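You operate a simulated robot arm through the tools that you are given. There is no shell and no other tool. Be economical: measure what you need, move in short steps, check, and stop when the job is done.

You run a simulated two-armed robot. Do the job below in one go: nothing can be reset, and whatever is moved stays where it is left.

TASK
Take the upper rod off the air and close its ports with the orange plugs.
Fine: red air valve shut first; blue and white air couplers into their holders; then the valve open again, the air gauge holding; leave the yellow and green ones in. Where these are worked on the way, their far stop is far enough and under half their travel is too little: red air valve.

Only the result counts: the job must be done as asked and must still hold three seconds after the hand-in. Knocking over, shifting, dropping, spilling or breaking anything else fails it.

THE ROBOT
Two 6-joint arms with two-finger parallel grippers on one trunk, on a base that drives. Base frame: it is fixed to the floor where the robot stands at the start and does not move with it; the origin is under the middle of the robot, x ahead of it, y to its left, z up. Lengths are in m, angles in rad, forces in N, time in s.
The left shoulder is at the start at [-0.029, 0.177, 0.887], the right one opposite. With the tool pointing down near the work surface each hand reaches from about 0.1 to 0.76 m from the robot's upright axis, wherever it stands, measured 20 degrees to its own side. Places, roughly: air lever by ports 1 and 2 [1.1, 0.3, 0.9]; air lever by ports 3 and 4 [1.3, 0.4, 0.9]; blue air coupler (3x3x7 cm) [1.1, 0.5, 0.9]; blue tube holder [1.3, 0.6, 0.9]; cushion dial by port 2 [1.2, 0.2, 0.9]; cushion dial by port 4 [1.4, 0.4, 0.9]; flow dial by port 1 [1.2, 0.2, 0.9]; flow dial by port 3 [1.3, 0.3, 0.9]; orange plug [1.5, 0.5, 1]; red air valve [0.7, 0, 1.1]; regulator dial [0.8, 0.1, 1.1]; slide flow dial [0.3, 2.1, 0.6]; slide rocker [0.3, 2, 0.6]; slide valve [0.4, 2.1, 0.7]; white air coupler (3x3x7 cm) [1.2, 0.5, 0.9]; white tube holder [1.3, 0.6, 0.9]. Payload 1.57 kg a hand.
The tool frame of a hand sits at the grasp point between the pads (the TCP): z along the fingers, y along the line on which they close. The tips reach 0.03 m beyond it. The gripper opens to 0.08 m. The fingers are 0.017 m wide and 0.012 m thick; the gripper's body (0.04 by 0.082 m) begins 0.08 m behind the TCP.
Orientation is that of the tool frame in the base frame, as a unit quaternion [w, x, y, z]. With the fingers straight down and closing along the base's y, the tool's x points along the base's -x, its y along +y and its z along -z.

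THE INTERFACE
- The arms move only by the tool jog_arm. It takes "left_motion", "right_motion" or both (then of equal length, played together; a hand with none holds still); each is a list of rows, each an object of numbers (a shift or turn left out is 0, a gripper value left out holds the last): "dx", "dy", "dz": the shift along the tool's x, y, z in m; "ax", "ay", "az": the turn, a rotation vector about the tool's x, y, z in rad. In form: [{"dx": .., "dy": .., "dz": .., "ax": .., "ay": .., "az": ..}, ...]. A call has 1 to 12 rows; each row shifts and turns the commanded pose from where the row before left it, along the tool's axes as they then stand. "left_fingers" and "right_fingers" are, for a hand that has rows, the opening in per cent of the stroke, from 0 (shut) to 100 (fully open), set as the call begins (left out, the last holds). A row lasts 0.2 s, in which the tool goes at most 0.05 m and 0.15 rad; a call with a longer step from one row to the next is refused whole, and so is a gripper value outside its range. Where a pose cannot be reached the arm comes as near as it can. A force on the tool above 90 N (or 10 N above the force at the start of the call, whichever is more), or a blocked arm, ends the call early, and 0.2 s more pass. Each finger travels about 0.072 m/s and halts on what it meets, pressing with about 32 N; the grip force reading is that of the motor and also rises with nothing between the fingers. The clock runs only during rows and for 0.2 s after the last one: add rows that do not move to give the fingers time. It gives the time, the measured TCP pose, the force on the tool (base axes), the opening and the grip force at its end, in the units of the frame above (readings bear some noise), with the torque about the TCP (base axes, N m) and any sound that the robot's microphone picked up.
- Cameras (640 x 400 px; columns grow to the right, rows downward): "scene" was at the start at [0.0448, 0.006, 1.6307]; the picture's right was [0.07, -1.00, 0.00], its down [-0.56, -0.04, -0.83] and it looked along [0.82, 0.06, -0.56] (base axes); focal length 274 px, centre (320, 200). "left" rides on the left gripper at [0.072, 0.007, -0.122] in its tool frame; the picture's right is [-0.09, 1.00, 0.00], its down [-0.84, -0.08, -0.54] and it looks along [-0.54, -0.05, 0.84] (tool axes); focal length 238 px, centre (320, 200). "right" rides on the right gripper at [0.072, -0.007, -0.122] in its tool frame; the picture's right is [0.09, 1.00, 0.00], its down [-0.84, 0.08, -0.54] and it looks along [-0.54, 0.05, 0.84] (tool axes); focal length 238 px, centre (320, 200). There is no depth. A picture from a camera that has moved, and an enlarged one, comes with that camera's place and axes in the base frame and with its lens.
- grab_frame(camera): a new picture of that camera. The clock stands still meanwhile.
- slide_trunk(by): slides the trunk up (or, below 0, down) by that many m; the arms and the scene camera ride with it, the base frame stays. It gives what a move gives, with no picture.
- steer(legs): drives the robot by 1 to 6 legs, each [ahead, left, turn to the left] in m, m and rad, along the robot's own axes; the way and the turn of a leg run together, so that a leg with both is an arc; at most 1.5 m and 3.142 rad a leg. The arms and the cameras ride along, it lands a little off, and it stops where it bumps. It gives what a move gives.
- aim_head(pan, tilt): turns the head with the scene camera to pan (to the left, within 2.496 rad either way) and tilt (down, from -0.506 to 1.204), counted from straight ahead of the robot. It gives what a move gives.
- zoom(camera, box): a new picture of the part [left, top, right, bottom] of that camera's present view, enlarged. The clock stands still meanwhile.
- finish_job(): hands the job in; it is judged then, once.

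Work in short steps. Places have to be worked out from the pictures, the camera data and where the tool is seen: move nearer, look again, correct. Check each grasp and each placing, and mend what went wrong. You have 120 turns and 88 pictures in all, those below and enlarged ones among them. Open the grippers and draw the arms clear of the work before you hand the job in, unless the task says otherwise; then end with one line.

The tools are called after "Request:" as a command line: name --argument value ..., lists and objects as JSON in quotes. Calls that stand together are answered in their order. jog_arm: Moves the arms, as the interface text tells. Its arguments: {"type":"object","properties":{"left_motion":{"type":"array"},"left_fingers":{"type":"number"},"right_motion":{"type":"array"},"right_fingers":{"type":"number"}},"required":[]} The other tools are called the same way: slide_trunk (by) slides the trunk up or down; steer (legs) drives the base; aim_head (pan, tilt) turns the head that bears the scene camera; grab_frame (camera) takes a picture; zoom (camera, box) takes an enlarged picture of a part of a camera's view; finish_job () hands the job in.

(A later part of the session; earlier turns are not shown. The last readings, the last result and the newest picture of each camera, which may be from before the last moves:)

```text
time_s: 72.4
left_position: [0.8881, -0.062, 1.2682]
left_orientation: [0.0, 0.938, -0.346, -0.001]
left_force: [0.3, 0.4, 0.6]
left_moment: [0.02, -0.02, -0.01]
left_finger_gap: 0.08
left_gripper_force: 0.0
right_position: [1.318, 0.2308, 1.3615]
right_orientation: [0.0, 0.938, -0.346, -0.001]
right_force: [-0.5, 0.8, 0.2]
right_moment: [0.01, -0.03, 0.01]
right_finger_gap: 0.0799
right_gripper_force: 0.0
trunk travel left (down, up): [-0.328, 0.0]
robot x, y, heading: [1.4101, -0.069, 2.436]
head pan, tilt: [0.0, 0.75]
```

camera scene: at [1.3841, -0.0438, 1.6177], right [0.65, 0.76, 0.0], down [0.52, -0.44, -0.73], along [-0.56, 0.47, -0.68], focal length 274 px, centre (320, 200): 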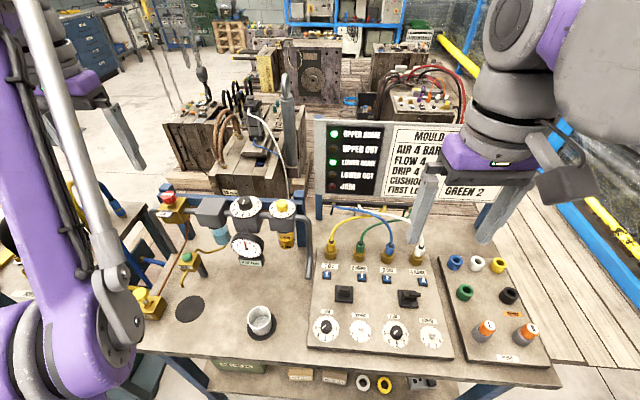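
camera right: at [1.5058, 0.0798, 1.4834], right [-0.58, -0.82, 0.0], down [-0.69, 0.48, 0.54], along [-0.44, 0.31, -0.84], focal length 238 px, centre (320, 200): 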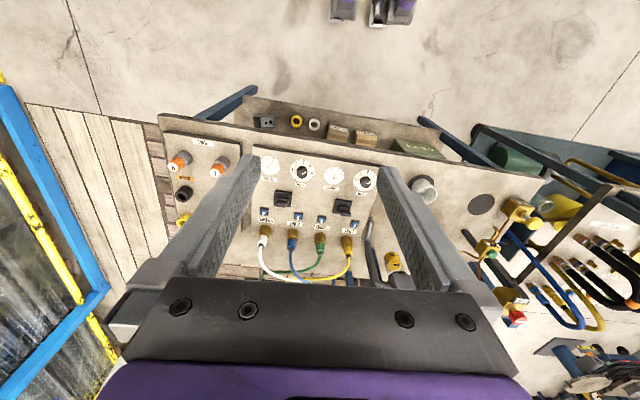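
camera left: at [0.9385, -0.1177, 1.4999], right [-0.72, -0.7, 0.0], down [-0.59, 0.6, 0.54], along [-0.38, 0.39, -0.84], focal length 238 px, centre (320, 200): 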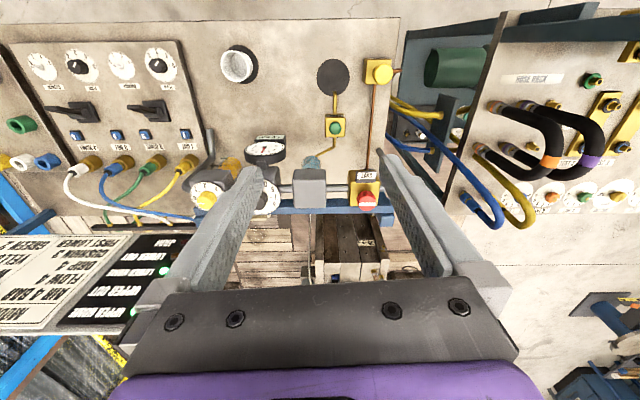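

Request:
jog_arm --left_motion '[{"dx": -0.04, "dy": 0.02}, {"dx": -0.04, "dy": 0.02}, {"dx": -0.04, "dy": 0.02}, {"dy": 0.02, "dz": 0.02}]'

Request:
grab_frame --camera "left"

```text
time_s: 73.4
left_position: [0.742, -0.0462, 1.2483]
left_orientation: [-0.001, 0.938, -0.346, 0.001]
left_force: [0.7, -0.8, -0.5]
left_moment: [0.0, -0.01, 0.01]
left_finger_gap: 0.0801
left_gripper_force: 0.0
right_position: [1.3157, 0.2306, 1.3606]
right_orientation: [0.0, 0.938, -0.346, 0.0]
right_force: [-0.4, -0.5, 0.5]
right_moment: [0.01, -0.04, -0.03]
right_finger_gap: 0.0802
right_gripper_force: 0.0
trunk travel left (down, up): [-0.328, 0.0]
robot x, y, heading: [1.4173, -0.0712, 2.43]
head pan, tilt: [0.0, 0.75]
```

```text
53 pictures are left
camera left: at [0.7928, -0.0993, 1.3705], right [-0.72, -0.7, 0.0], down [-0.59, 0.6, 0.54], along [-0.38, 0.39, -0.84], focal length 238 px, centre (320, 200)
```

left: 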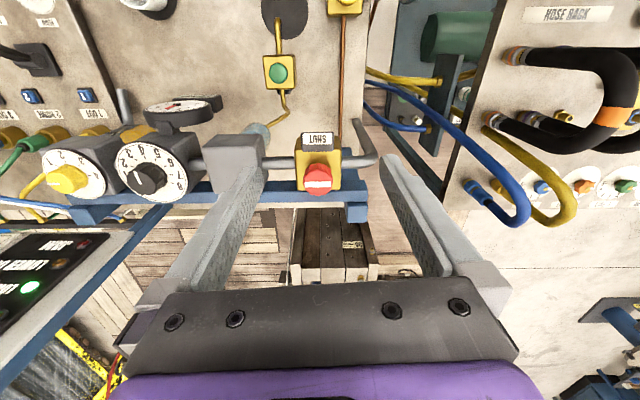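

Triangulation gives the knob at about (0.700, -0.001), top about z 1.12. Move over it and descend with open fingers.

Request:
jog_arm --left_motion '[{"dx": -0.03, "dy": -0.004}, {"dx": -0.0315, "dy": -0.003}, {"dz": 0.03}, {"dz": 0.03}, {"dz": 0.03}, {"dz": 0.03}]'

Request:
grab_frame --camera "left"

```text
time_s: 74.8
left_position: [0.7341, -0.0172, 1.1098]
left_orientation: [0.0, 0.938, -0.346, 0.0]
left_force: [-0.4, -0.3, -0.6]
left_moment: [0.01, -0.02, 0.02]
left_finger_gap: 0.08
left_gripper_force: 0.0
left hand out of reach, approached as far as the arm can: row 1, 2
right_position: [1.3176, 0.2321, 1.361]
right_orientation: [0.0, 0.938, -0.346, 0.0]
right_force: [-0.4, 0.3, 0.6]
right_moment: [-0.01, 0.02, -0.01]
right_finger_gap: 0.0799
right_gripper_force: 0.1
trunk travel left (down, up): [-0.328, 0.0]
robot x, y, heading: [1.4149, -0.0668, 2.434]
head pan, tilt: [0.0, 0.75]
```

```text
52 pictures are left
camera left: at [0.7841, -0.0709, 1.231], right [-0.72, -0.7, 0.0], down [-0.59, 0.6, 0.54], along [-0.38, 0.39, -0.84], focal length 238 px, centre (320, 200)
```

left: 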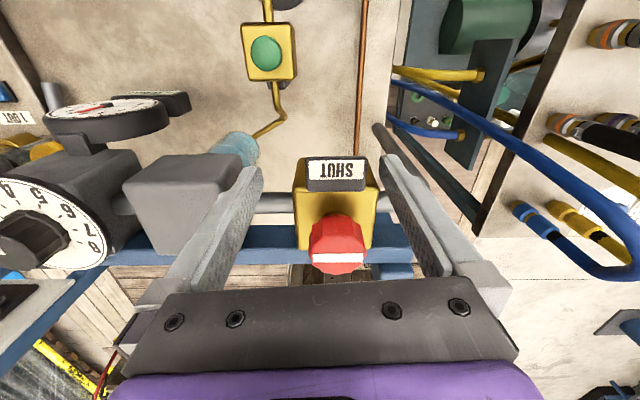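

Reach is limited here; better to bring the base 0.08 to the left. I raise the hand, strafe, then continue.

Request:
jog_arm --left_motion '[{"dz": -0.04}, {"dz": -0.04}, {"dz": -0.03, "dx": 0.03}]'

Request:
steer --legs '[[0.03, 0.1, 0]]'

```text
time_s: 75.6
left_position: [0.7567, -0.0371, 1.2201]
left_orientation: [-0.001, 0.938, -0.346, 0.0]
left_force: [-0.1, -0.8, 0.7]
left_moment: [0.03, 0.01, 0.02]
left_finger_gap: 0.0798
left_gripper_force: 0.0
right_position: [1.318, 0.2312, 1.3623]
right_orientation: [0.0, 0.938, -0.346, -0.001]
right_force: [0.0, 0.3, 0.2]
right_moment: [-0.01, -0.02, 0.01]
right_finger_gap: 0.0801
right_gripper_force: 0.0
trunk travel left (down, up): [-0.328, 0.0]
robot x, y, heading: [1.4135, -0.0668, 2.435]
head pan, tilt: [0.0, 0.75]
```

```text
time_s: 77.1
left_position: [0.667, -0.0939, 1.2195]
left_orientation: [0.0, 0.938, -0.347, 0.001]
left_force: [0.4, 0.5, -0.5]
left_moment: [-0.01, -0.01, 0.0]
left_finger_gap: 0.08
left_gripper_force: 0.0
right_position: [1.2294, 0.1748, 1.3594]
right_orientation: [0.0, 0.938, -0.346, 0.0]
right_force: [0.5, 0.4, -0.4]
right_moment: [-0.04, -0.02, 0.0]
right_finger_gap: 0.0799
right_gripper_force: 0.1
trunk travel left (down, up): [-0.328, 0.0]
robot x, y, heading: [1.3276, -0.1266, 2.437]
head pan, tilt: [0.0, 0.75]
```

Request:
jog_arm --left_motion '[{"dy": -0.046}, {"dy": -0.046, "dx": -0.005}, {"dx": -0.03}, {"dz": 0.03}, {"dz": 0.02}]'

Request:
grab_frame --camera "left"

```text
time_s: 78.3
left_position: [0.6822, 0.0092, 1.1774]
left_orientation: [0.0, 0.938, -0.346, 0.001]
left_force: [0.4, -0.1, -0.2]
left_moment: [-0.03, 0.02, -0.01]
left_finger_gap: 0.0799
left_gripper_force: 0.1
left hand out of reach, approached as far as the arm can: row 1, 2
right_position: [1.2306, 0.1744, 1.3616]
right_orientation: [0.0, 0.938, -0.346, 0.0]
right_force: [-0.5, -0.2, 0.0]
right_moment: [-0.02, 0.0, -0.02]
right_finger_gap: 0.0799
right_gripper_force: 0.0
trunk travel left (down, up): [-0.328, 0.0]
robot x, y, heading: [1.3221, -0.1227, 2.44]
head pan, tilt: [0.0, 0.75]
```

```text
51 pictures are left
camera left: at [0.733, -0.0445, 1.2997], right [-0.72, -0.7, 0.0], down [-0.59, 0.6, 0.54], along [-0.38, 0.39, -0.84], focal length 238 px, centre (320, 200)
```

left: 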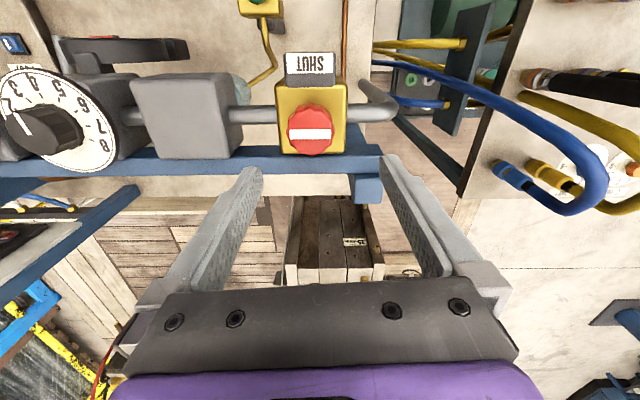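

Estimate confirmed. Step back 2 cm over the knob, descend to TCP z≈1.12 and close.

Request:
jog_arm --left_motion '[{"dx": 0.02, "dy": -0.004}, {"dz": 0.03}, {"dz": 0.027}]'

Request:
jog_arm --left_fingers 0 --left_motion '[{}, {}, {}, {}]'

Request:
grab_frame --camera "left"

```text
time_s: 79.1
left_position: [0.684, 0.0072, 1.1252]
left_orientation: [0.0, 0.938, -0.346, 0.002]
left_force: [0.6, -0.5, -0.3]
left_moment: [0.02, 0.0, 0.01]
left_finger_gap: 0.08
left_gripper_force: 0.1
left hand out of reach, approached as far as the arm can: row 1, 2
right_position: [1.2304, 0.1755, 1.3606]
right_orientation: [0.0, 0.938, -0.346, -0.001]
right_force: [-0.3, -0.3, 0.2]
right_moment: [0.02, 0.0, 0.03]
right_finger_gap: 0.08
right_gripper_force: 0.0
trunk travel left (down, up): [-0.328, 0.0]
robot x, y, heading: [1.327, -0.124, 2.438]
head pan, tilt: [0.0, 0.75]
```

```text
time_s: 80.1
left_position: [0.6803, 0.0166, 1.125]
left_orientation: [-0.001, 0.938, -0.348, -0.001]
left_force: [-17.5, 39.7, 21.3]
left_moment: [0.43, 0.3, 0.17]
left_finger_gap: 0.0
left_gripper_force: 21.3
right_position: [1.2276, 0.1832, 1.3594]
right_orientation: [0.002, 0.938, -0.345, 0.0]
right_force: [-0.8, 0.5, 0.0]
right_moment: [-0.01, -0.01, 0.01]
right_finger_gap: 0.0799
right_gripper_force: 0.0
trunk travel left (down, up): [-0.328, 0.0]
robot x, y, heading: [1.3246, -0.1268, 2.433]
head pan, tilt: [0.0, 0.75]
```

```text
50 pictures are left
camera left: at [0.7313, -0.0368, 1.2469], right [-0.72, -0.7, 0.0], down [-0.58, 0.6, 0.54], along [-0.38, 0.39, -0.84], focal length 238 px, centre (320, 200)
```

left: 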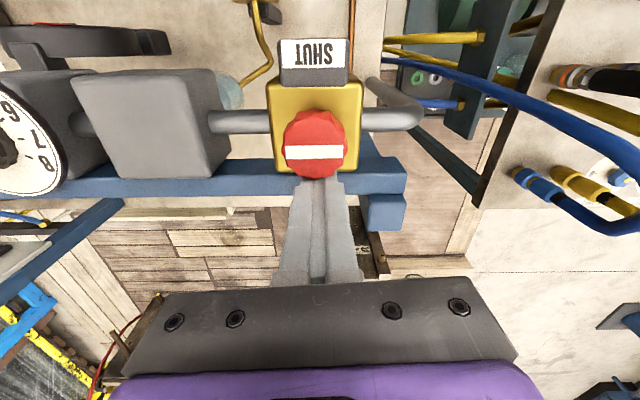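

The hand had not backed over the knob (reach hiccup), and the fingers closed just beyond it. I open and lift away.

Request:
jog_arm --left_fingers 100 --left_motion '[{}, {}, {}, {}, {}, {}, {"dz": -0.03}]'

Request:
jog_arm --left_motion '[{"dx": 0.01}, {"dx": 0.01}]'

```text
time_s: 80.8
left_position: [0.6688, -0.0008, 1.1257]
left_orientation: [0.002, 0.941, -0.338, -0.015]
left_force: [-52.1, 8.9, 46.0]
left_moment: [1.25, -0.3, 1.29]
left_finger_gap: 0.0559
left_gripper_force: 0.0
right_position: [1.2252, 0.173, 1.3609]
right_orientation: [-0.002, 0.939, -0.344, 0.0]
right_force: [0.2, 0.2, -0.1]
right_moment: [0.0, -0.01, 0.0]
right_finger_gap: 0.08
right_gripper_force: 0.1
trunk travel left (down, up): [-0.328, 0.0]
robot x, y, heading: [1.3225, -0.1292, 2.439]
head pan, tilt: [0.0, 0.75]
stopped in row 3 (left hand): the force on the tool passed its limit at 99 N (the readings are from after the stop); the commanded pose is now the measured one
```

```text
time_s: 81.4
left_position: [0.6792, 0.0009, 1.125]
left_orientation: [0.002, 0.939, -0.343, -0.006]
left_force: [-0.1, 0.4, 0.0]
left_moment: [0.03, -0.01, -0.02]
left_finger_gap: 0.0797
left_gripper_force: 0.1
left hand out of reach, approached as far as the arm can: row 1, 2
right_position: [1.2293, 0.1749, 1.3602]
right_orientation: [0.0, 0.938, -0.345, 0.0]
right_force: [0.2, -0.7, 0.7]
right_moment: [0.0, 0.01, 0.04]
right_finger_gap: 0.0797
right_gripper_force: 0.1
trunk travel left (down, up): [-0.328, 0.0]
robot x, y, heading: [1.3268, -0.1242, 2.44]
head pan, tilt: [0.0, 0.75]
```

Free again. I lift 5 cm, then try backing over the knob at that height.

Request:
jog_arm --left_motion '[{"dz": -0.03}, {"dz": -0.03}]'

Request:
jog_arm --left_motion '[{"dx": 0.01}, {"dx": 0.01}, {}]'

Request:
grab_frame --camera "left"

```text
time_s: 82.0
left_position: [0.6772, -0.0008, 1.1862]
left_orientation: [0.003, 0.94, -0.342, -0.009]
left_force: [-0.2, 0.6, 0.0]
left_moment: [-0.04, 0.0, -0.01]
left_finger_gap: 0.0801
left_gripper_force: 0.1
right_position: [1.2289, 0.1756, 1.3609]
right_orientation: [0.001, 0.939, -0.344, 0.0]
right_force: [0.2, -0.4, -0.5]
right_moment: [0.04, -0.02, 0.01]
right_finger_gap: 0.0803
right_gripper_force: 0.0
trunk travel left (down, up): [-0.328, 0.0]
robot x, y, heading: [1.3218, -0.1266, 2.44]
head pan, tilt: [0.0, 0.75]
```

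```text
time_s: 82.8
left_position: [0.6832, -0.0099, 1.1886]
left_orientation: [0.002, 0.94, -0.341, -0.008]
left_force: [-1.0, 0.2, 0.1]
left_moment: [0.0, -0.01, 0.01]
left_finger_gap: 0.08
left_gripper_force: 0.0
left hand out of reach, approached as far as the arm can: row 2
right_position: [1.2287, 0.1745, 1.3612]
right_orientation: [0.0, 0.939, -0.345, 0.0]
right_force: [0.6, 0.5, -0.2]
right_moment: [0.01, 0.0, -0.01]
right_finger_gap: 0.0801
right_gripper_force: 0.1
trunk travel left (down, up): [-0.328, 0.0]
robot x, y, heading: [1.3231, -0.1229, 2.445]
head pan, tilt: [0.0, 0.75]
```

```text
49 pictures are left
camera left: at [0.7379, -0.0633, 1.3095], right [-0.71, -0.71, 0.01], down [-0.58, 0.6, 0.55], along [-0.4, 0.39, -0.83], focal length 238 px, centre (320, 200)
```

left: 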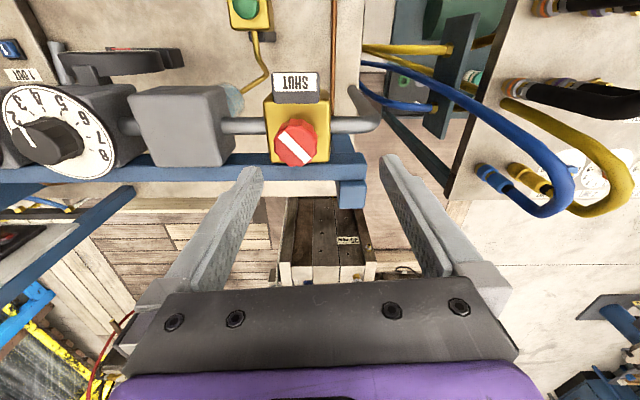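

The knob was turned about 40° clockwise by the contact (towards the cross position), harmless. I nudge the base to bring the open hand exactly over the knob rather than the arm.

Request:
steer --legs '[[-0.008, -0.018, 0]]'

Request:
jog_arm --left_motion '[{"dz": 0.03}]'

Request:
grab_frame --camera "left"

```text
time_s: 83.6
left_position: [0.7, -0.0027, 1.1875]
left_orientation: [0.001, 0.94, -0.341, -0.007]
left_force: [-0.5, -0.6, -1.0]
left_moment: [0.04, 0.02, -0.01]
left_finger_gap: 0.0802
left_gripper_force: 0.0
right_position: [1.2441, 0.1833, 1.3621]
right_orientation: [-0.001, 0.939, -0.344, 0.001]
right_force: [1.1, 0.5, 0.2]
right_moment: [0.01, -0.01, 0.0]
right_finger_gap: 0.0801
right_gripper_force: 0.1
trunk travel left (down, up): [-0.328, 0.0]
robot x, y, heading: [1.3435, -0.1158, 2.439]
head pan, tilt: [0.0, 0.75]
```

```text
time_s: 84.0
left_position: [0.6945, 0.0002, 1.1599]
left_orientation: [0.002, 0.94, -0.341, -0.006]
left_force: [-0.3, 1.0, -1.0]
left_moment: [0.01, -0.03, 0.02]
left_finger_gap: 0.0799
left_gripper_force: 0.3
left hand out of reach, approached as far as the arm can: row 1
right_position: [1.2437, 0.1836, 1.3606]
right_orientation: [-0.001, 0.939, -0.345, 0.001]
right_force: [-0.2, -0.7, -0.6]
right_moment: [0.0, -0.02, -0.03]
right_finger_gap: 0.0799
right_gripper_force: 0.1
trunk travel left (down, up): [-0.328, 0.0]
robot x, y, heading: [1.3401, -0.1194, 2.439]
head pan, tilt: [0.0, 0.75]
```

```text
48 pictures are left
camera left: at [0.7477, -0.0525, 1.2814], right [-0.71, -0.71, 0.01], down [-0.59, 0.6, 0.55], along [-0.39, 0.38, -0.84], focal length 238 px, centre (320, 200)
```

left: 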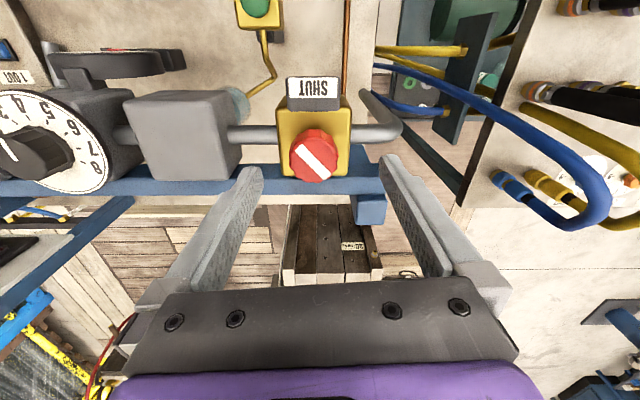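

The arm has an inner limit here that drifts it outward when lowering. I back the base 3 cm and recompute.

Request:
steer --legs '[[-0.035, -0.003, 0]]'

```text
time_s: 84.9
left_position: [0.7205, -0.0167, 1.1611]
left_orientation: [0.002, 0.94, -0.341, -0.005]
left_force: [-0.4, -0.2, 0.4]
left_moment: [0.0, -0.01, -0.01]
left_finger_gap: 0.0798
left_gripper_force: 0.1
right_position: [1.2712, 0.1662, 1.3617]
right_orientation: [0.0, 0.939, -0.345, -0.001]
right_force: [-0.6, 0.4, 0.6]
right_moment: [-0.05, -0.03, 0.0]
right_finger_gap: 0.0802
right_gripper_force: 0.1
trunk travel left (down, up): [-0.328, 0.0]
robot x, y, heading: [1.3703, -0.1338, 2.441]
head pan, tilt: [0.0, 0.75]
```

Request:
jog_arm --left_motion '[{"dx": -0.0254, "dy": 0.001}, {"dz": 0.02}, {"dz": 0.017}]'

Request:
grab_frame --camera "left"

```text
time_s: 85.7
left_position: [0.7039, -0.0047, 1.1224]
left_orientation: [0.002, 0.94, -0.34, -0.007]
left_force: [-0.4, 0.3, 0.1]
left_moment: [0.0, 0.01, 0.03]
left_finger_gap: 0.0798
left_gripper_force: 0.2
right_position: [1.2728, 0.1634, 1.3613]
right_orientation: [0.001, 0.939, -0.344, -0.001]
right_force: [0.2, 0.2, 0.4]
right_moment: [0.0, 0.02, 0.0]
right_finger_gap: 0.0799
right_gripper_force: 0.0
trunk travel left (down, up): [-0.328, 0.0]
robot x, y, heading: [1.3676, -0.1325, 2.437]
head pan, tilt: [0.0, 0.75]
```

```text
47 pictures are left
camera left: at [0.7566, -0.0571, 1.2439], right [-0.71, -0.71, 0.01], down [-0.59, 0.6, 0.55], along [-0.39, 0.38, -0.84], focal length 238 px, centre (320, 200)
```

left: 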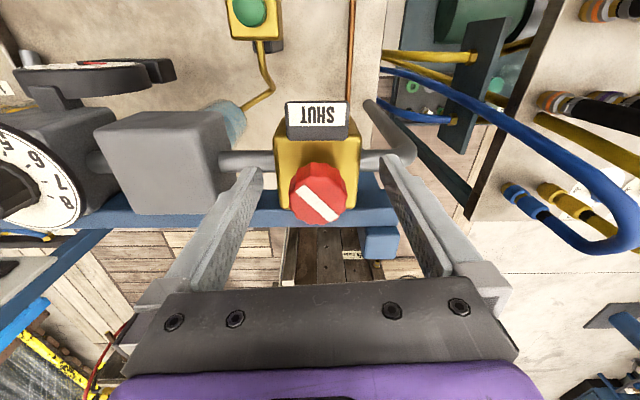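

The knob is right at the grasp point. Close.

Request:
jog_arm --left_fingers 0 --left_motion '[{"dx": -0.002}, {}, {}, {}]'

```text
time_s: 86.7
left_position: [0.7032, -0.0027, 1.1233]
left_orientation: [0.002, 0.94, -0.341, -0.006]
left_force: [17.3, 0.0, -20.1]
left_moment: [-0.03, -0.54, -0.99]
left_finger_gap: 0.0615
left_gripper_force: 45.0
right_position: [1.2744, 0.164, 1.3602]
right_orientation: [0.0, 0.939, -0.345, 0.001]
right_force: [0.2, -0.2, 0.9]
right_moment: [0.02, -0.01, 0.02]
right_finger_gap: 0.08
right_gripper_force: 0.0
trunk travel left (down, up): [-0.328, 0.0]
robot x, y, heading: [1.3681, -0.1347, 2.439]
head pan, tilt: [0.0, 0.75]
```

The gap of 0.0615 means the tips hold the brass body. Open, raise 13 mm and grip the knob itself.

Request:
jog_arm --left_fingers 100 --left_motion '[{}, {}, {}, {"dz": -0.012}]'

Request:
jog_arm --left_fingers 0 --left_motion '[{}, {}, {}, {}, {}]'

Request:
grab_frame --camera "left"

```text
time_s: 87.7
left_position: [0.7018, -0.0035, 1.1363]
left_orientation: [0.002, 0.94, -0.341, -0.006]
left_force: [0.0, -0.5, 0.7]
left_moment: [0.01, -0.01, -0.03]
left_finger_gap: 0.08
left_gripper_force: 0.1
right_position: [1.2734, 0.1642, 1.3614]
right_orientation: [0.0, 0.939, -0.345, 0.0]
right_force: [0.1, 0.1, 0.2]
right_moment: [0.0, 0.0, 0.0]
right_finger_gap: 0.0801
right_gripper_force: 0.1
trunk travel left (down, up): [-0.328, 0.0]
robot x, y, heading: [1.3716, -0.138, 2.443]
head pan, tilt: [0.0, 0.75]
```

```text
time_s: 88.9
left_position: [0.7024, -0.0009, 1.1369]
left_orientation: [0.002, 0.94, -0.34, -0.006]
left_force: [8.6, 6.2, -7.7]
left_moment: [0.33, -0.27, -0.01]
left_finger_gap: 0.0343
left_gripper_force: 41.4
right_position: [1.2755, 0.1645, 1.3603]
right_orientation: [0.0, 0.939, -0.345, 0.001]
right_force: [0.3, -0.9, -0.3]
right_moment: [0.01, -0.03, -0.01]
right_finger_gap: 0.0801
right_gripper_force: 0.0
trunk travel left (down, up): [-0.328, 0.0]
robot x, y, heading: [1.3685, -0.137, 2.439]
head pan, tilt: [0.0, 0.75]
```

```text
46 pictures are left
camera left: at [0.7558, -0.0538, 1.2574], right [-0.71, -0.71, 0.01], down [-0.59, 0.6, 0.55], along [-0.39, 0.38, -0.84], focal length 238 px, centre (320, 200)
```

left: 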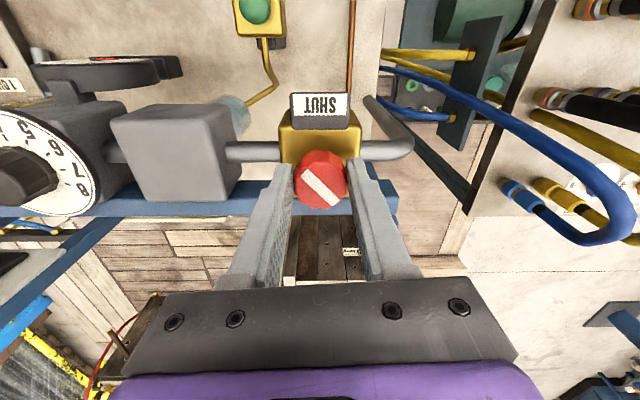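

Gripped on the knob (0.034). Now turn clockwise in steps towards the stop.

Request:
jog_arm --left_motion '[{"az": 0.12}, {"az": 0.12}, {"az": 0.12}, {"az": 0.12}]'

Request:
grab_frame --camera "left"

```text
time_s: 89.9
left_position: [0.7013, -0.0007, 1.136]
left_orientation: [0.005, 0.832, -0.554, -0.007]
left_force: [-1.1, 4.2, 1.1]
left_moment: [1.05, 0.44, -0.02]
left_finger_gap: 0.0345
left_gripper_force: 41.9
right_position: [1.2721, 0.1644, 1.361]
right_orientation: [0.0, 0.939, -0.345, 0.0]
right_force: [-0.7, -0.2, 0.2]
right_moment: [0.02, -0.02, 0.03]
right_finger_gap: 0.08
right_gripper_force: 0.2
trunk travel left (down, up): [-0.328, 0.0]
robot x, y, heading: [1.3703, -0.135, 2.438]
head pan, tilt: [0.0, 0.75]
```

```text
45 pictures are left
camera left: at [0.7257, -0.0723, 1.2578], right [-0.95, -0.3, 0.01], down [-0.24, 0.8, 0.55], along [-0.17, 0.52, -0.84], focal length 238 px, centre (320, 200)
```

left: 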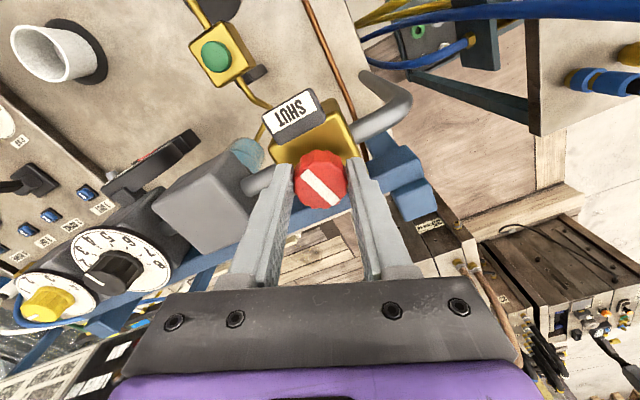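

It turns freely. Continue to the stop.

Request:
jog_arm --left_motion '[{"az": 0.1}, {"az": 0.1}, {"az": 0.1}, {"az": 0.1}]'

Request:
jog_arm --left_motion '[{"az": 0.1}, {"az": 0.05}]'

Request:
grab_frame --camera "left"

Request:
zoom --camera "scene" --box '[130, 140, 330, 280]'

```text
time_s: 90.9
left_position: [0.6996, -0.0034, 1.1356]
left_orientation: [-0.006, -0.706, 0.708, 0.004]
left_force: [-11.6, -1.8, 11.1]
left_moment: [-0.44, 0.48, 0.65]
left_finger_gap: 0.0343
left_gripper_force: 41.5
right_position: [1.2725, 0.1628, 1.3621]
right_orientation: [-0.001, 0.939, -0.345, 0.001]
right_force: [0.2, -0.1, 0.1]
right_moment: [-0.02, -0.03, 0.02]
right_finger_gap: 0.0802
right_gripper_force: 0.1
trunk travel left (down, up): [-0.328, 0.0]
robot x, y, heading: [1.3692, -0.1366, 2.441]
head pan, tilt: [0.0, 0.75]
```

```text
time_s: 91.5
left_position: [0.6997, -0.0049, 1.1367]
left_orientation: [-0.005, -0.651, 0.759, 0.005]
left_force: [-19.1, -9.2, 14.1]
left_moment: [-0.4, 0.45, 0.69]
left_finger_gap: 0.0344
left_gripper_force: 42.3
right_position: [1.2712, 0.1617, 1.3609]
right_orientation: [-0.001, 0.939, -0.344, 0.0]
right_force: [0.0, 1.1, -0.6]
right_moment: [-0.01, 0.01, -0.02]
right_finger_gap: 0.0801
right_gripper_force: 0.3
trunk travel left (down, up): [-0.328, 0.0]
robot x, y, heading: [1.3713, -0.1375, 2.437]
head pan, tilt: [0.0, 0.75]
```

```text
44 pictures are left
camera left: at [0.6848, -0.0758, 1.2577], right [-0.97, 0.24, 0.01], down [0.21, 0.82, 0.54], along [0.12, 0.53, -0.84], focal length 238 px, centre (320, 200)
```

left: 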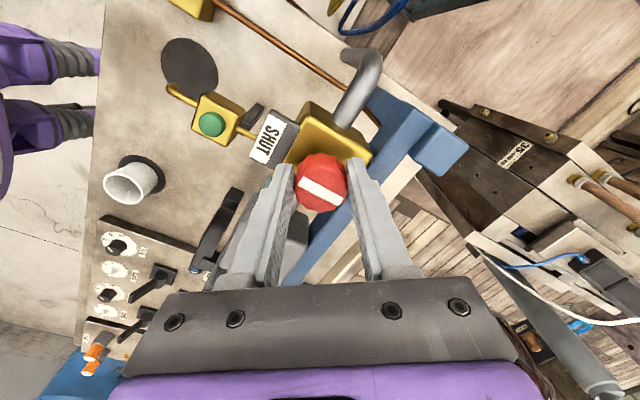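

```text
2.86 times, centred on (230, 210) of scene
camera zoom: at [1.3379, -0.1133, 1.6177], right [0.65, 0.76, 0.0], down [0.52, -0.44, -0.73], along [-0.56, 0.47, -0.68], focal length 782 px, centre (577, 171)
```

zoom: 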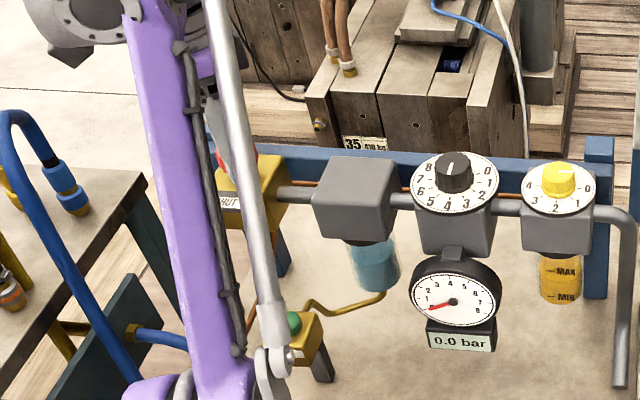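

Gauge reads 0.0 bar – shut and at its stop. Release, raise straight up and return the hand's yaw, parking it aside.

Request:
jog_arm --left_fingers 100 --left_motion '[{}, {}, {}, {}, {"dz": -0.03}, {"dz": -0.03}]'

Request:
jog_arm --left_motion '[{"az": -0.14}, {"az": -0.14}, {"az": -0.14}, {"az": -0.14}, {"az": -0.14}, {"az": -0.14}, {"az": -0.14, "dz": -0.02}, {"dz": -0.02, "dx": 0.03}, {"dx": 0.04}, {"dx": 0.04}, {"dx": 0.04}]'

Request:
zoom --camera "scene" --box '[100, 140, 320, 280]'

```text
time_s: 92.9
left_position: [0.7047, -0.0021, 1.1981]
left_orientation: [-0.005, -0.651, 0.759, 0.004]
left_force: [-0.3, 0.2, 0.2]
left_moment: [0.0, 0.01, 0.02]
left_finger_gap: 0.0801
left_gripper_force: 0.1
right_position: [1.2746, 0.1643, 1.3608]
right_orientation: [0.001, 0.938, -0.345, -0.001]
right_force: [0.6, -0.8, -0.3]
right_moment: [0.05, 0.03, -0.01]
right_finger_gap: 0.0802
right_gripper_force: 0.0
trunk travel left (down, up): [-0.328, 0.0]
robot x, y, heading: [1.3693, -0.1389, 2.438]
head pan, tilt: [0.0, 0.75]
```

```text
time_s: 95.3
left_position: [0.7488, -0.0793, 1.2734]
left_orientation: [0.003, 0.932, -0.363, -0.006]
left_force: [-0.2, 0.1, 0.3]
left_moment: [0.05, -0.01, 0.02]
left_finger_gap: 0.08
left_gripper_force: 0.0
left hand out of reach, approached as far as the arm can: row 9, 10, 11
right_position: [1.275, 0.1627, 1.3612]
right_orientation: [0.0, 0.939, -0.344, -0.002]
right_force: [0.4, 0.1, 0.0]
right_moment: [0.0, -0.03, 0.01]
right_finger_gap: 0.08
right_gripper_force: 0.1
trunk travel left (down, up): [-0.328, 0.0]
robot x, y, heading: [1.3688, -0.1372, 2.436]
head pan, tilt: [0.0, 0.75]
```

```text
2.86 times, centred on (210, 210) of scene
camera zoom: at [1.3403, -0.1123, 1.6177], right [0.65, 0.76, 0.0], down [0.52, -0.44, -0.73], along [-0.56, 0.47, -0.68], focal length 782 px, centre (634, 171)
```

zoom: 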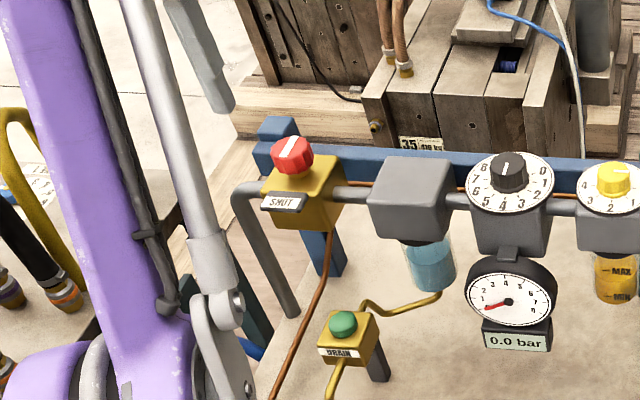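

Valve shown crosswise = shut. I lift the left hand further and strafe the base right 0.2 m for the coupler work with the right arm.

Request:
jog_arm --left_motion '[{"dz": -0.04}, {"dz": -0.04, "dx": 0.02}, {"dx": 0.04}, {"dx": 0.04}, {"dx": 0.04}, {"dx": 0.04}]'

Request:
steer --legs '[[0.0, -0.2, 0]]'

Request:
grab_frame --camera "scene"

Request:
grab_frame --camera "right"

```text
time_s: 96.7
left_position: [0.8475, -0.1891, 1.3708]
left_orientation: [0.003, 0.932, -0.363, -0.007]
left_force: [1.5, -0.7, 0.3]
left_moment: [0.0, 0.06, -0.03]
left_finger_gap: 0.0802
left_gripper_force: 0.0
left hand out of reach, approached as far as the arm can: row 1, 2, 3, 4, 5
right_position: [1.2767, 0.1632, 1.3611]
right_orientation: [0.0, 0.939, -0.345, -0.002]
right_force: [0.5, -0.3, 1.2]
right_moment: [0.0, 0.07, 0.02]
right_finger_gap: 0.0801
right_gripper_force: 0.0
trunk travel left (down, up): [-0.328, 0.0]
robot x, y, heading: [1.3674, -0.1344, 2.44]
head pan, tilt: [0.0, 0.75]
```

```text
time_s: 99.1
left_position: [0.9765, -0.0309, 1.3691]
left_orientation: [0.001, 0.93, -0.367, -0.005]
left_force: [1.1, -1.0, 0.1]
left_moment: [-0.02, 0.0, 0.0]
left_finger_gap: 0.08
left_gripper_force: 0.0
right_position: [1.4075, 0.3188, 1.3608]
right_orientation: [0.001, 0.938, -0.347, 0.0]
right_force: [0.2, -0.1, 0.2]
right_moment: [0.01, -0.03, 0.02]
right_finger_gap: 0.08
right_gripper_force: 0.1
trunk travel left (down, up): [-0.328, 0.0]
robot x, y, heading: [1.5001, 0.0207, 2.433]
head pan, tilt: [0.0, 0.75]
```

```text
41 pictures are left
camera scene: at [1.4714, 0.0426, 1.6177], right [0.65, 0.76, 0.0], down [0.52, -0.44, -0.73], along [-0.56, 0.48, -0.68], focal length 274 px, centre (320, 200)
```

scene: 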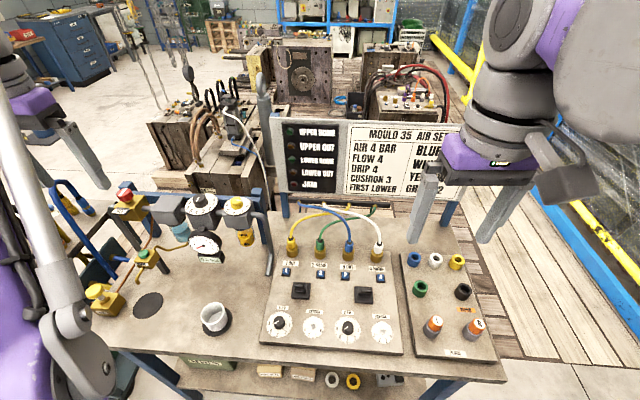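

```text
40 pictures are left
camera right: at [1.4651, 0.2764, 1.4834], right [-0.58, -0.82, 0.0], down [-0.69, 0.49, 0.54], along [-0.44, 0.31, -0.84], focal length 238 px, centre (320, 200)
```

right: 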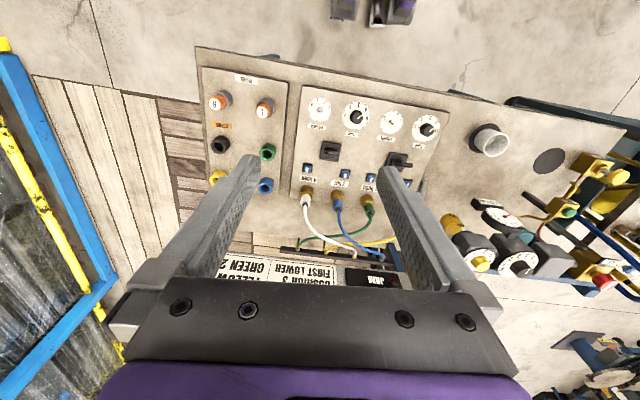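

Zoom from both cameras to triangulate couplers, holders and plugs.

Request:
zoom --camera "scene" --box '[310, 205, 500, 345]'

Request:
zoom --camera "right" --box '[200, 80, 420, 240]'

```text
2.86 times, centred on (405, 275) of scene
camera zoom: at [1.4714, 0.0426, 1.6177], right [0.65, 0.76, 0.0], down [0.52, -0.44, -0.73], along [-0.56, 0.48, -0.68], focal length 782 px, centre (77, -14)
```

zoom: 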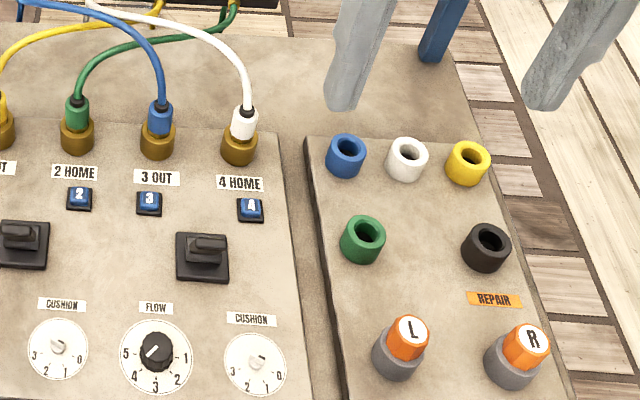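

```text
2.50 times, centred on (310, 160) of right
camera zoom: at [1.4651, 0.2764, 1.4834], right [-0.58, -0.82, 0.0], down [-0.69, 0.49, 0.54], along [-0.44, 0.31, -0.84], focal length 596 px, centre (345, 300)
```

zoom: 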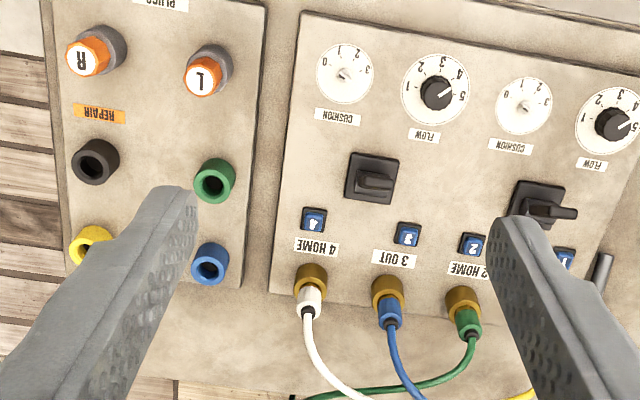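

Triangulated: blue coupler (1.135, 0.448, ~0.94), white (1.195, 0.519), holders blue (1.277, 0.602) / white (1.322, 0.651) rim z≈0.896, plugs L (1.439, 0.443) and R (1.510, 0.517) top 0.952. I lower the right hand in front of the blue coupler, fingers at 60%.

Request:
jog_arm --right_fingers 60 --right_motion '[{"dz": 0.035, "dx": -0.025, "dy": 0.01}, {"dz": 0.035, "dx": -0.025, "dy": 0.01}, {"dz": 0.035, "dx": -0.025, "dy": 0.01}, {"dz": 0.035, "dx": -0.025, "dy": 0.01}, {"dz": 0.035, "dx": -0.03, "dy": 0.01}, {"dz": 0.035, "dx": -0.03, "dy": 0.01}, {"dz": 0.03, "dx": -0.03, "dy": 0.01}, {"dz": 0.0, "dx": -0.03, "dy": 0.0095}]'

Request:
grab_frame --camera "right"

```text
time_s: 100.9
left_position: [0.9764, -0.031, 1.3698]
left_orientation: [0.002, 0.93, -0.366, -0.006]
left_force: [0.5, -0.4, -1.0]
left_moment: [0.0, 0.01, -0.02]
left_finger_gap: 0.08
left_gripper_force: 0.0
right_position: [1.1854, 0.3999, 1.1207]
right_orientation: [0.0, 0.938, -0.347, 0.0]
right_force: [0.3, -0.4, 0.2]
right_moment: [0.01, -0.04, -0.02]
right_finger_gap: 0.0479
right_gripper_force: 0.0
trunk travel left (down, up): [-0.328, 0.0]
robot x, y, heading: [1.5015, 0.0124, 2.434]
head pan, tilt: [0.0, 0.75]
```

```text
37 pictures are left
camera right: at [1.2446, 0.3586, 1.2438], right [-0.58, -0.82, 0.0], down [-0.69, 0.49, 0.54], along [-0.44, 0.31, -0.84], focal length 238 px, centre (320, 200)
```

right: 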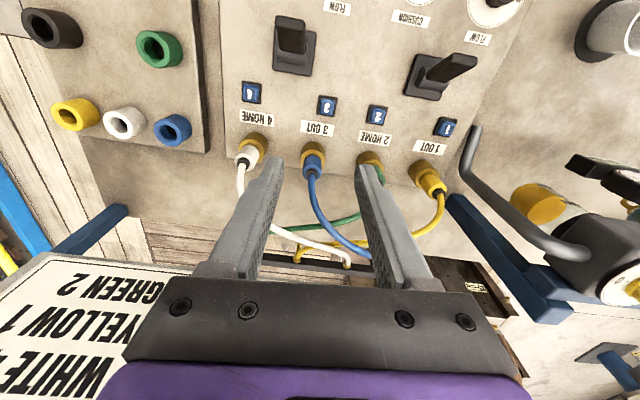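

Aligned within a few mm. Move over the blue coupler and descend to z≈0.95.

Request:
jog_arm --right_motion '[{"dx": -0.034, "dy": -0.002}, {"dx": -0.0335, "dy": -0.002}, {"dz": 0.04}, {"dz": 0.04}, {"dz": 0.04}]'

Request:
grab_frame --camera "right"

Request:
zoom --camera "scene" --box '[270, 190, 430, 290]'

```text
time_s: 102.1
left_position: [0.9756, -0.0303, 1.37]
left_orientation: [0.003, 0.931, -0.366, -0.006]
left_force: [-0.5, 0.2, 0.4]
left_moment: [0.01, 0.0, 0.04]
left_finger_gap: 0.0801
left_gripper_force: 0.0
right_position: [1.14, 0.4474, 1.0009]
right_orientation: [0.0, 0.938, -0.347, 0.0]
right_force: [0.5, 0.1, -0.3]
right_moment: [-0.01, 0.0, -0.02]
right_finger_gap: 0.0478
right_gripper_force: 0.0
trunk travel left (down, up): [-0.328, 0.0]
robot x, y, heading: [1.5032, 0.0174, 2.435]
head pan, tilt: [0.0, 0.75]
```

```text
36 pictures are left
camera right: at [1.1982, 0.4061, 1.1241], right [-0.58, -0.82, 0.0], down [-0.69, 0.49, 0.54], along [-0.44, 0.31, -0.84], focal length 238 px, centre (320, 200)
```

right: 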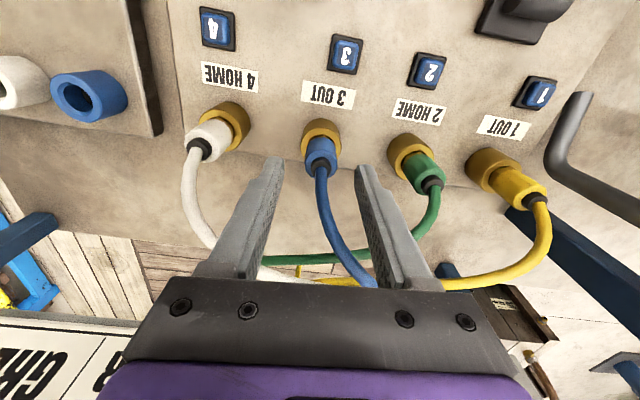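

```text
4.00 times, centred on (350, 240) of scene
camera zoom: at [1.4711, 0.0432, 1.6177], right [0.65, 0.76, 0.0], down [0.52, -0.44, -0.73], along [-0.56, 0.48, -0.68], focal length 1094 px, centre (200, 40)
```

zoom: 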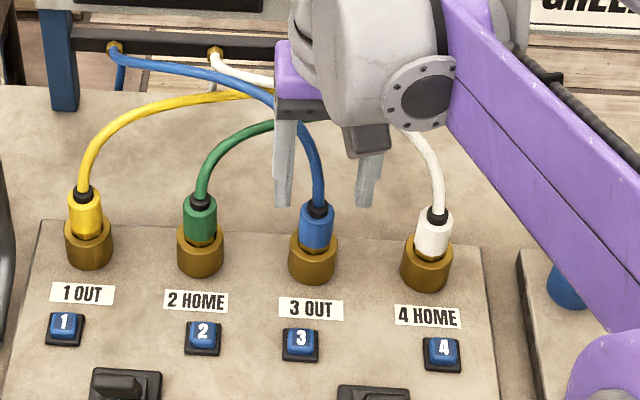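

Good: small correction, descend and close on the blue coupler.

Request:
jog_arm --right_motion '[{"dx": -0.006, "dy": 0.0015, "dz": 0.01}, {"dz": 0.02}, {"dz": 0.02}]'

Request:
jog_arm --right_fingers 0 --right_motion '[{}, {}, {}]'

Request:
grab_frame --camera "right"

```text
time_s: 102.9
left_position: [0.976, -0.0325, 1.3698]
left_orientation: [0.003, 0.93, -0.367, -0.005]
left_force: [0.6, 0.2, 0.4]
left_moment: [0.01, -0.02, 0.02]
left_finger_gap: 0.0801
left_gripper_force: 0.1
right_position: [1.1358, 0.4502, 0.9514]
right_orientation: [-0.001, 0.938, -0.347, 0.0]
right_force: [-0.4, 0.6, -1.0]
right_moment: [-0.01, 0.01, -0.01]
right_finger_gap: 0.0481
right_gripper_force: 0.1
trunk travel left (down, up): [-0.328, 0.0]
robot x, y, heading: [1.5017, 0.0223, 2.434]
head pan, tilt: [0.0, 0.75]
```

```text
time_s: 103.7
left_position: [0.9773, -0.0324, 1.3711]
left_orientation: [0.002, 0.93, -0.367, -0.006]
left_force: [0.3, 0.3, 0.2]
left_moment: [0.0, 0.03, -0.01]
left_finger_gap: 0.08
left_gripper_force: 0.1
right_position: [1.1347, 0.449, 0.9511]
right_orientation: [0.0, 0.938, -0.348, -0.001]
right_force: [-1.5, -0.8, 3.3]
right_moment: [-0.06, 0.12, 0.02]
right_finger_gap: 0.0244
right_gripper_force: 31.8
trunk travel left (down, up): [-0.328, 0.0]
robot x, y, heading: [1.5014, 0.0182, 2.431]
head pan, tilt: [0.0, 0.75]
```

```text
34 pictures are left
camera right: at [1.1936, 0.4082, 1.0735], right [-0.58, -0.82, 0.0], down [-0.69, 0.48, 0.54], along [-0.44, 0.31, -0.84], focal length 238 px, centre (320, 200)
```

right: 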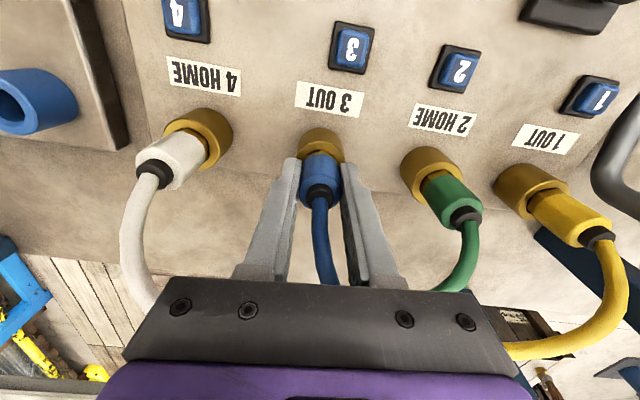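

Blue coupler gripped. Pull straight up.

Request:
jog_arm --right_motion '[{"dz": -0.01}, {"dz": -0.01}, {"dz": -0.015}, {"dz": -0.02}, {"dz": -0.02}]'

Request:
grab_frame --camera "right"

```text
time_s: 104.9
left_position: [0.9762, -0.0314, 1.3698]
left_orientation: [0.002, 0.93, -0.367, -0.006]
left_force: [0.1, 0.3, -0.9]
left_moment: [-0.01, 0.01, -0.02]
left_finger_gap: 0.0799
left_gripper_force: 0.2
right_position: [1.1329, 0.4515, 1.0281]
right_orientation: [0.0, 0.938, -0.347, 0.0]
right_force: [-0.2, 0.5, -0.4]
right_moment: [0.03, 0.02, 0.01]
right_finger_gap: 0.0001
right_gripper_force: 21.4
trunk travel left (down, up): [-0.328, 0.0]
robot x, y, heading: [1.4984, 0.0191, 2.43]
head pan, tilt: [0.0, 0.75]
```

```text
33 pictures are left
camera right: at [1.1926, 0.4097, 1.1493], right [-0.58, -0.82, 0.0], down [-0.69, 0.49, 0.54], along [-0.44, 0.31, -0.84], focal length 238 px, centre (320, 200)
```

right: 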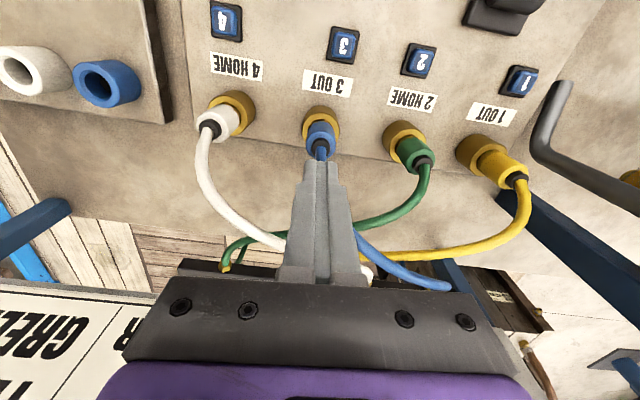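

The fingers slipped off: the coupler is held. I regrip and pull gently in small steps, reading the force.

Request:
jog_arm --right_fingers 60 --right_motion '[{}, {}, {}, {"dz": 0.03}, {"dz": 0.03}, {"dz": 0.019, "dx": -0.001, "dy": -0.002}, {}]'

Request:
jog_arm --right_fingers 0 --right_motion '[{}, {}, {}, {}, {"dz": -0.002}, {"dz": -0.002}]'

Request:
jog_arm --right_motion '[{"dz": -0.004}, {"dz": -0.004}]'

```text
time_s: 106.5
left_position: [0.9767, -0.0308, 1.3707]
left_orientation: [0.003, 0.93, -0.367, -0.007]
left_force: [0.0, -0.5, 0.6]
left_moment: [0.01, -0.01, 0.04]
left_finger_gap: 0.0799
left_gripper_force: 0.0
right_position: [1.1362, 0.4517, 0.9459]
right_orientation: [0.0, 0.938, -0.346, -0.001]
right_force: [0.1, -1.0, 0.8]
right_moment: [-0.01, -0.02, 0.01]
right_finger_gap: 0.0481
right_gripper_force: 0.0
trunk travel left (down, up): [-0.328, 0.0]
robot x, y, heading: [1.5039, 0.0185, 2.431]
head pan, tilt: [0.0, 0.75]
```

```text
time_s: 107.9
left_position: [0.9744, -0.0322, 1.3699]
left_orientation: [0.003, 0.931, -0.366, -0.006]
left_force: [0.1, 0.2, 0.3]
left_moment: [0.0, -0.02, -0.04]
left_finger_gap: 0.0802
left_gripper_force: 0.1
right_position: [1.1329, 0.4519, 0.9487]
right_orientation: [0.0, 0.938, -0.346, 0.001]
right_force: [-1.7, -15.4, -28.5]
right_moment: [-0.76, 0.15, -0.01]
right_finger_gap: 0.025
right_gripper_force: 32.0
trunk travel left (down, up): [-0.328, 0.0]
robot x, y, heading: [1.5009, 0.0173, 2.429]
head pan, tilt: [0.0, 0.75]
```

```text
time_s: 108.5
left_position: [0.9749, -0.0312, 1.3689]
left_orientation: [0.003, 0.93, -0.366, -0.005]
left_force: [-0.1, -0.8, -0.8]
left_moment: [0.01, 0.03, -0.02]
left_finger_gap: 0.0804
left_gripper_force: 0.0
right_position: [1.1314, 0.4535, 0.9572]
right_orientation: [0.0, 0.938, -0.347, 0.0]
right_force: [-8.7, -11.2, -30.9]
right_moment: [-0.52, 0.59, -0.04]
right_finger_gap: 0.0247
right_gripper_force: 32.0
trunk travel left (down, up): [-0.328, 0.0]
robot x, y, heading: [1.5026, 0.0161, 2.433]
head pan, tilt: [0.0, 0.75]
```

Held at about 30 N (friction limit), so there's a lock. I re-seat the grip and try a twist, watching the torque.

Request:
jog_arm --right_fingers 60 --right_motion '[{}, {}, {"dz": 0.01, "dx": 0.002, "dy": -0.001}, {}]'

Request:
jog_arm --right_fingers 0 --right_motion '[{}, {}, {}, {}, {"az": -0.1}, {"az": -0.1}]'

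Request:
grab_frame --camera "right"

```text
time_s: 109.5
left_position: [0.9766, -0.0312, 1.3702]
left_orientation: [0.003, 0.93, -0.367, -0.006]
left_force: [0.1, 0.3, -0.4]
left_moment: [0.0, 0.02, 0.02]
left_finger_gap: 0.08
left_gripper_force: 0.0
right_position: [1.1352, 0.4513, 0.949]
right_orientation: [0.0, 0.938, -0.346, 0.0]
right_force: [-0.5, 0.0, 0.7]
right_moment: [-0.01, -0.01, 0.0]
right_finger_gap: 0.0481
right_gripper_force: 0.0
trunk travel left (down, up): [-0.328, 0.0]
robot x, y, heading: [1.5009, 0.0136, 2.433]
head pan, tilt: [0.0, 0.75]
```

```text
time_s: 110.9
left_position: [0.974, -0.034, 1.3693]
left_orientation: [0.003, 0.93, -0.367, -0.005]
left_force: [0.2, -0.1, 1.2]
left_moment: [0.0, 0.01, -0.01]
left_finger_gap: 0.0798
left_gripper_force: 0.0
right_position: [1.1338, 0.4511, 0.9484]
right_orientation: [0.0, 0.968, -0.251, 0.0]
right_force: [-9.7, -10.1, -4.9]
right_moment: [-0.55, 0.57, -0.02]
right_finger_gap: 0.0242
right_gripper_force: 31.7
trunk travel left (down, up): [-0.328, 0.0]
robot x, y, heading: [1.5011, 0.0175, 2.434]
head pan, tilt: [0.0, 0.75]
```

```text
32 pictures are left
camera right: at [1.2003, 0.4218, 1.0713], right [-0.4, -0.92, 0.0], down [-0.77, 0.34, 0.54], along [-0.5, 0.22, -0.84], focal length 238 px, centre (320, 200)
```

right: 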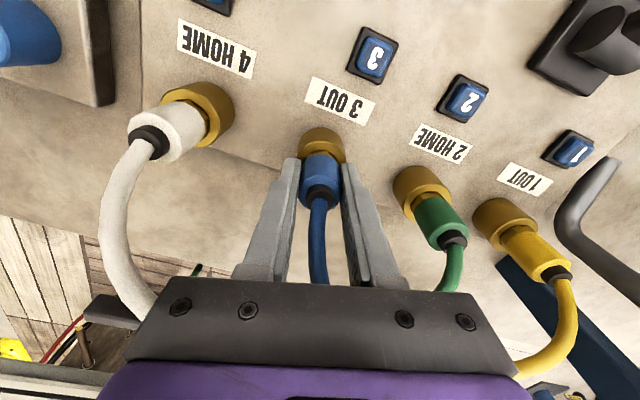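

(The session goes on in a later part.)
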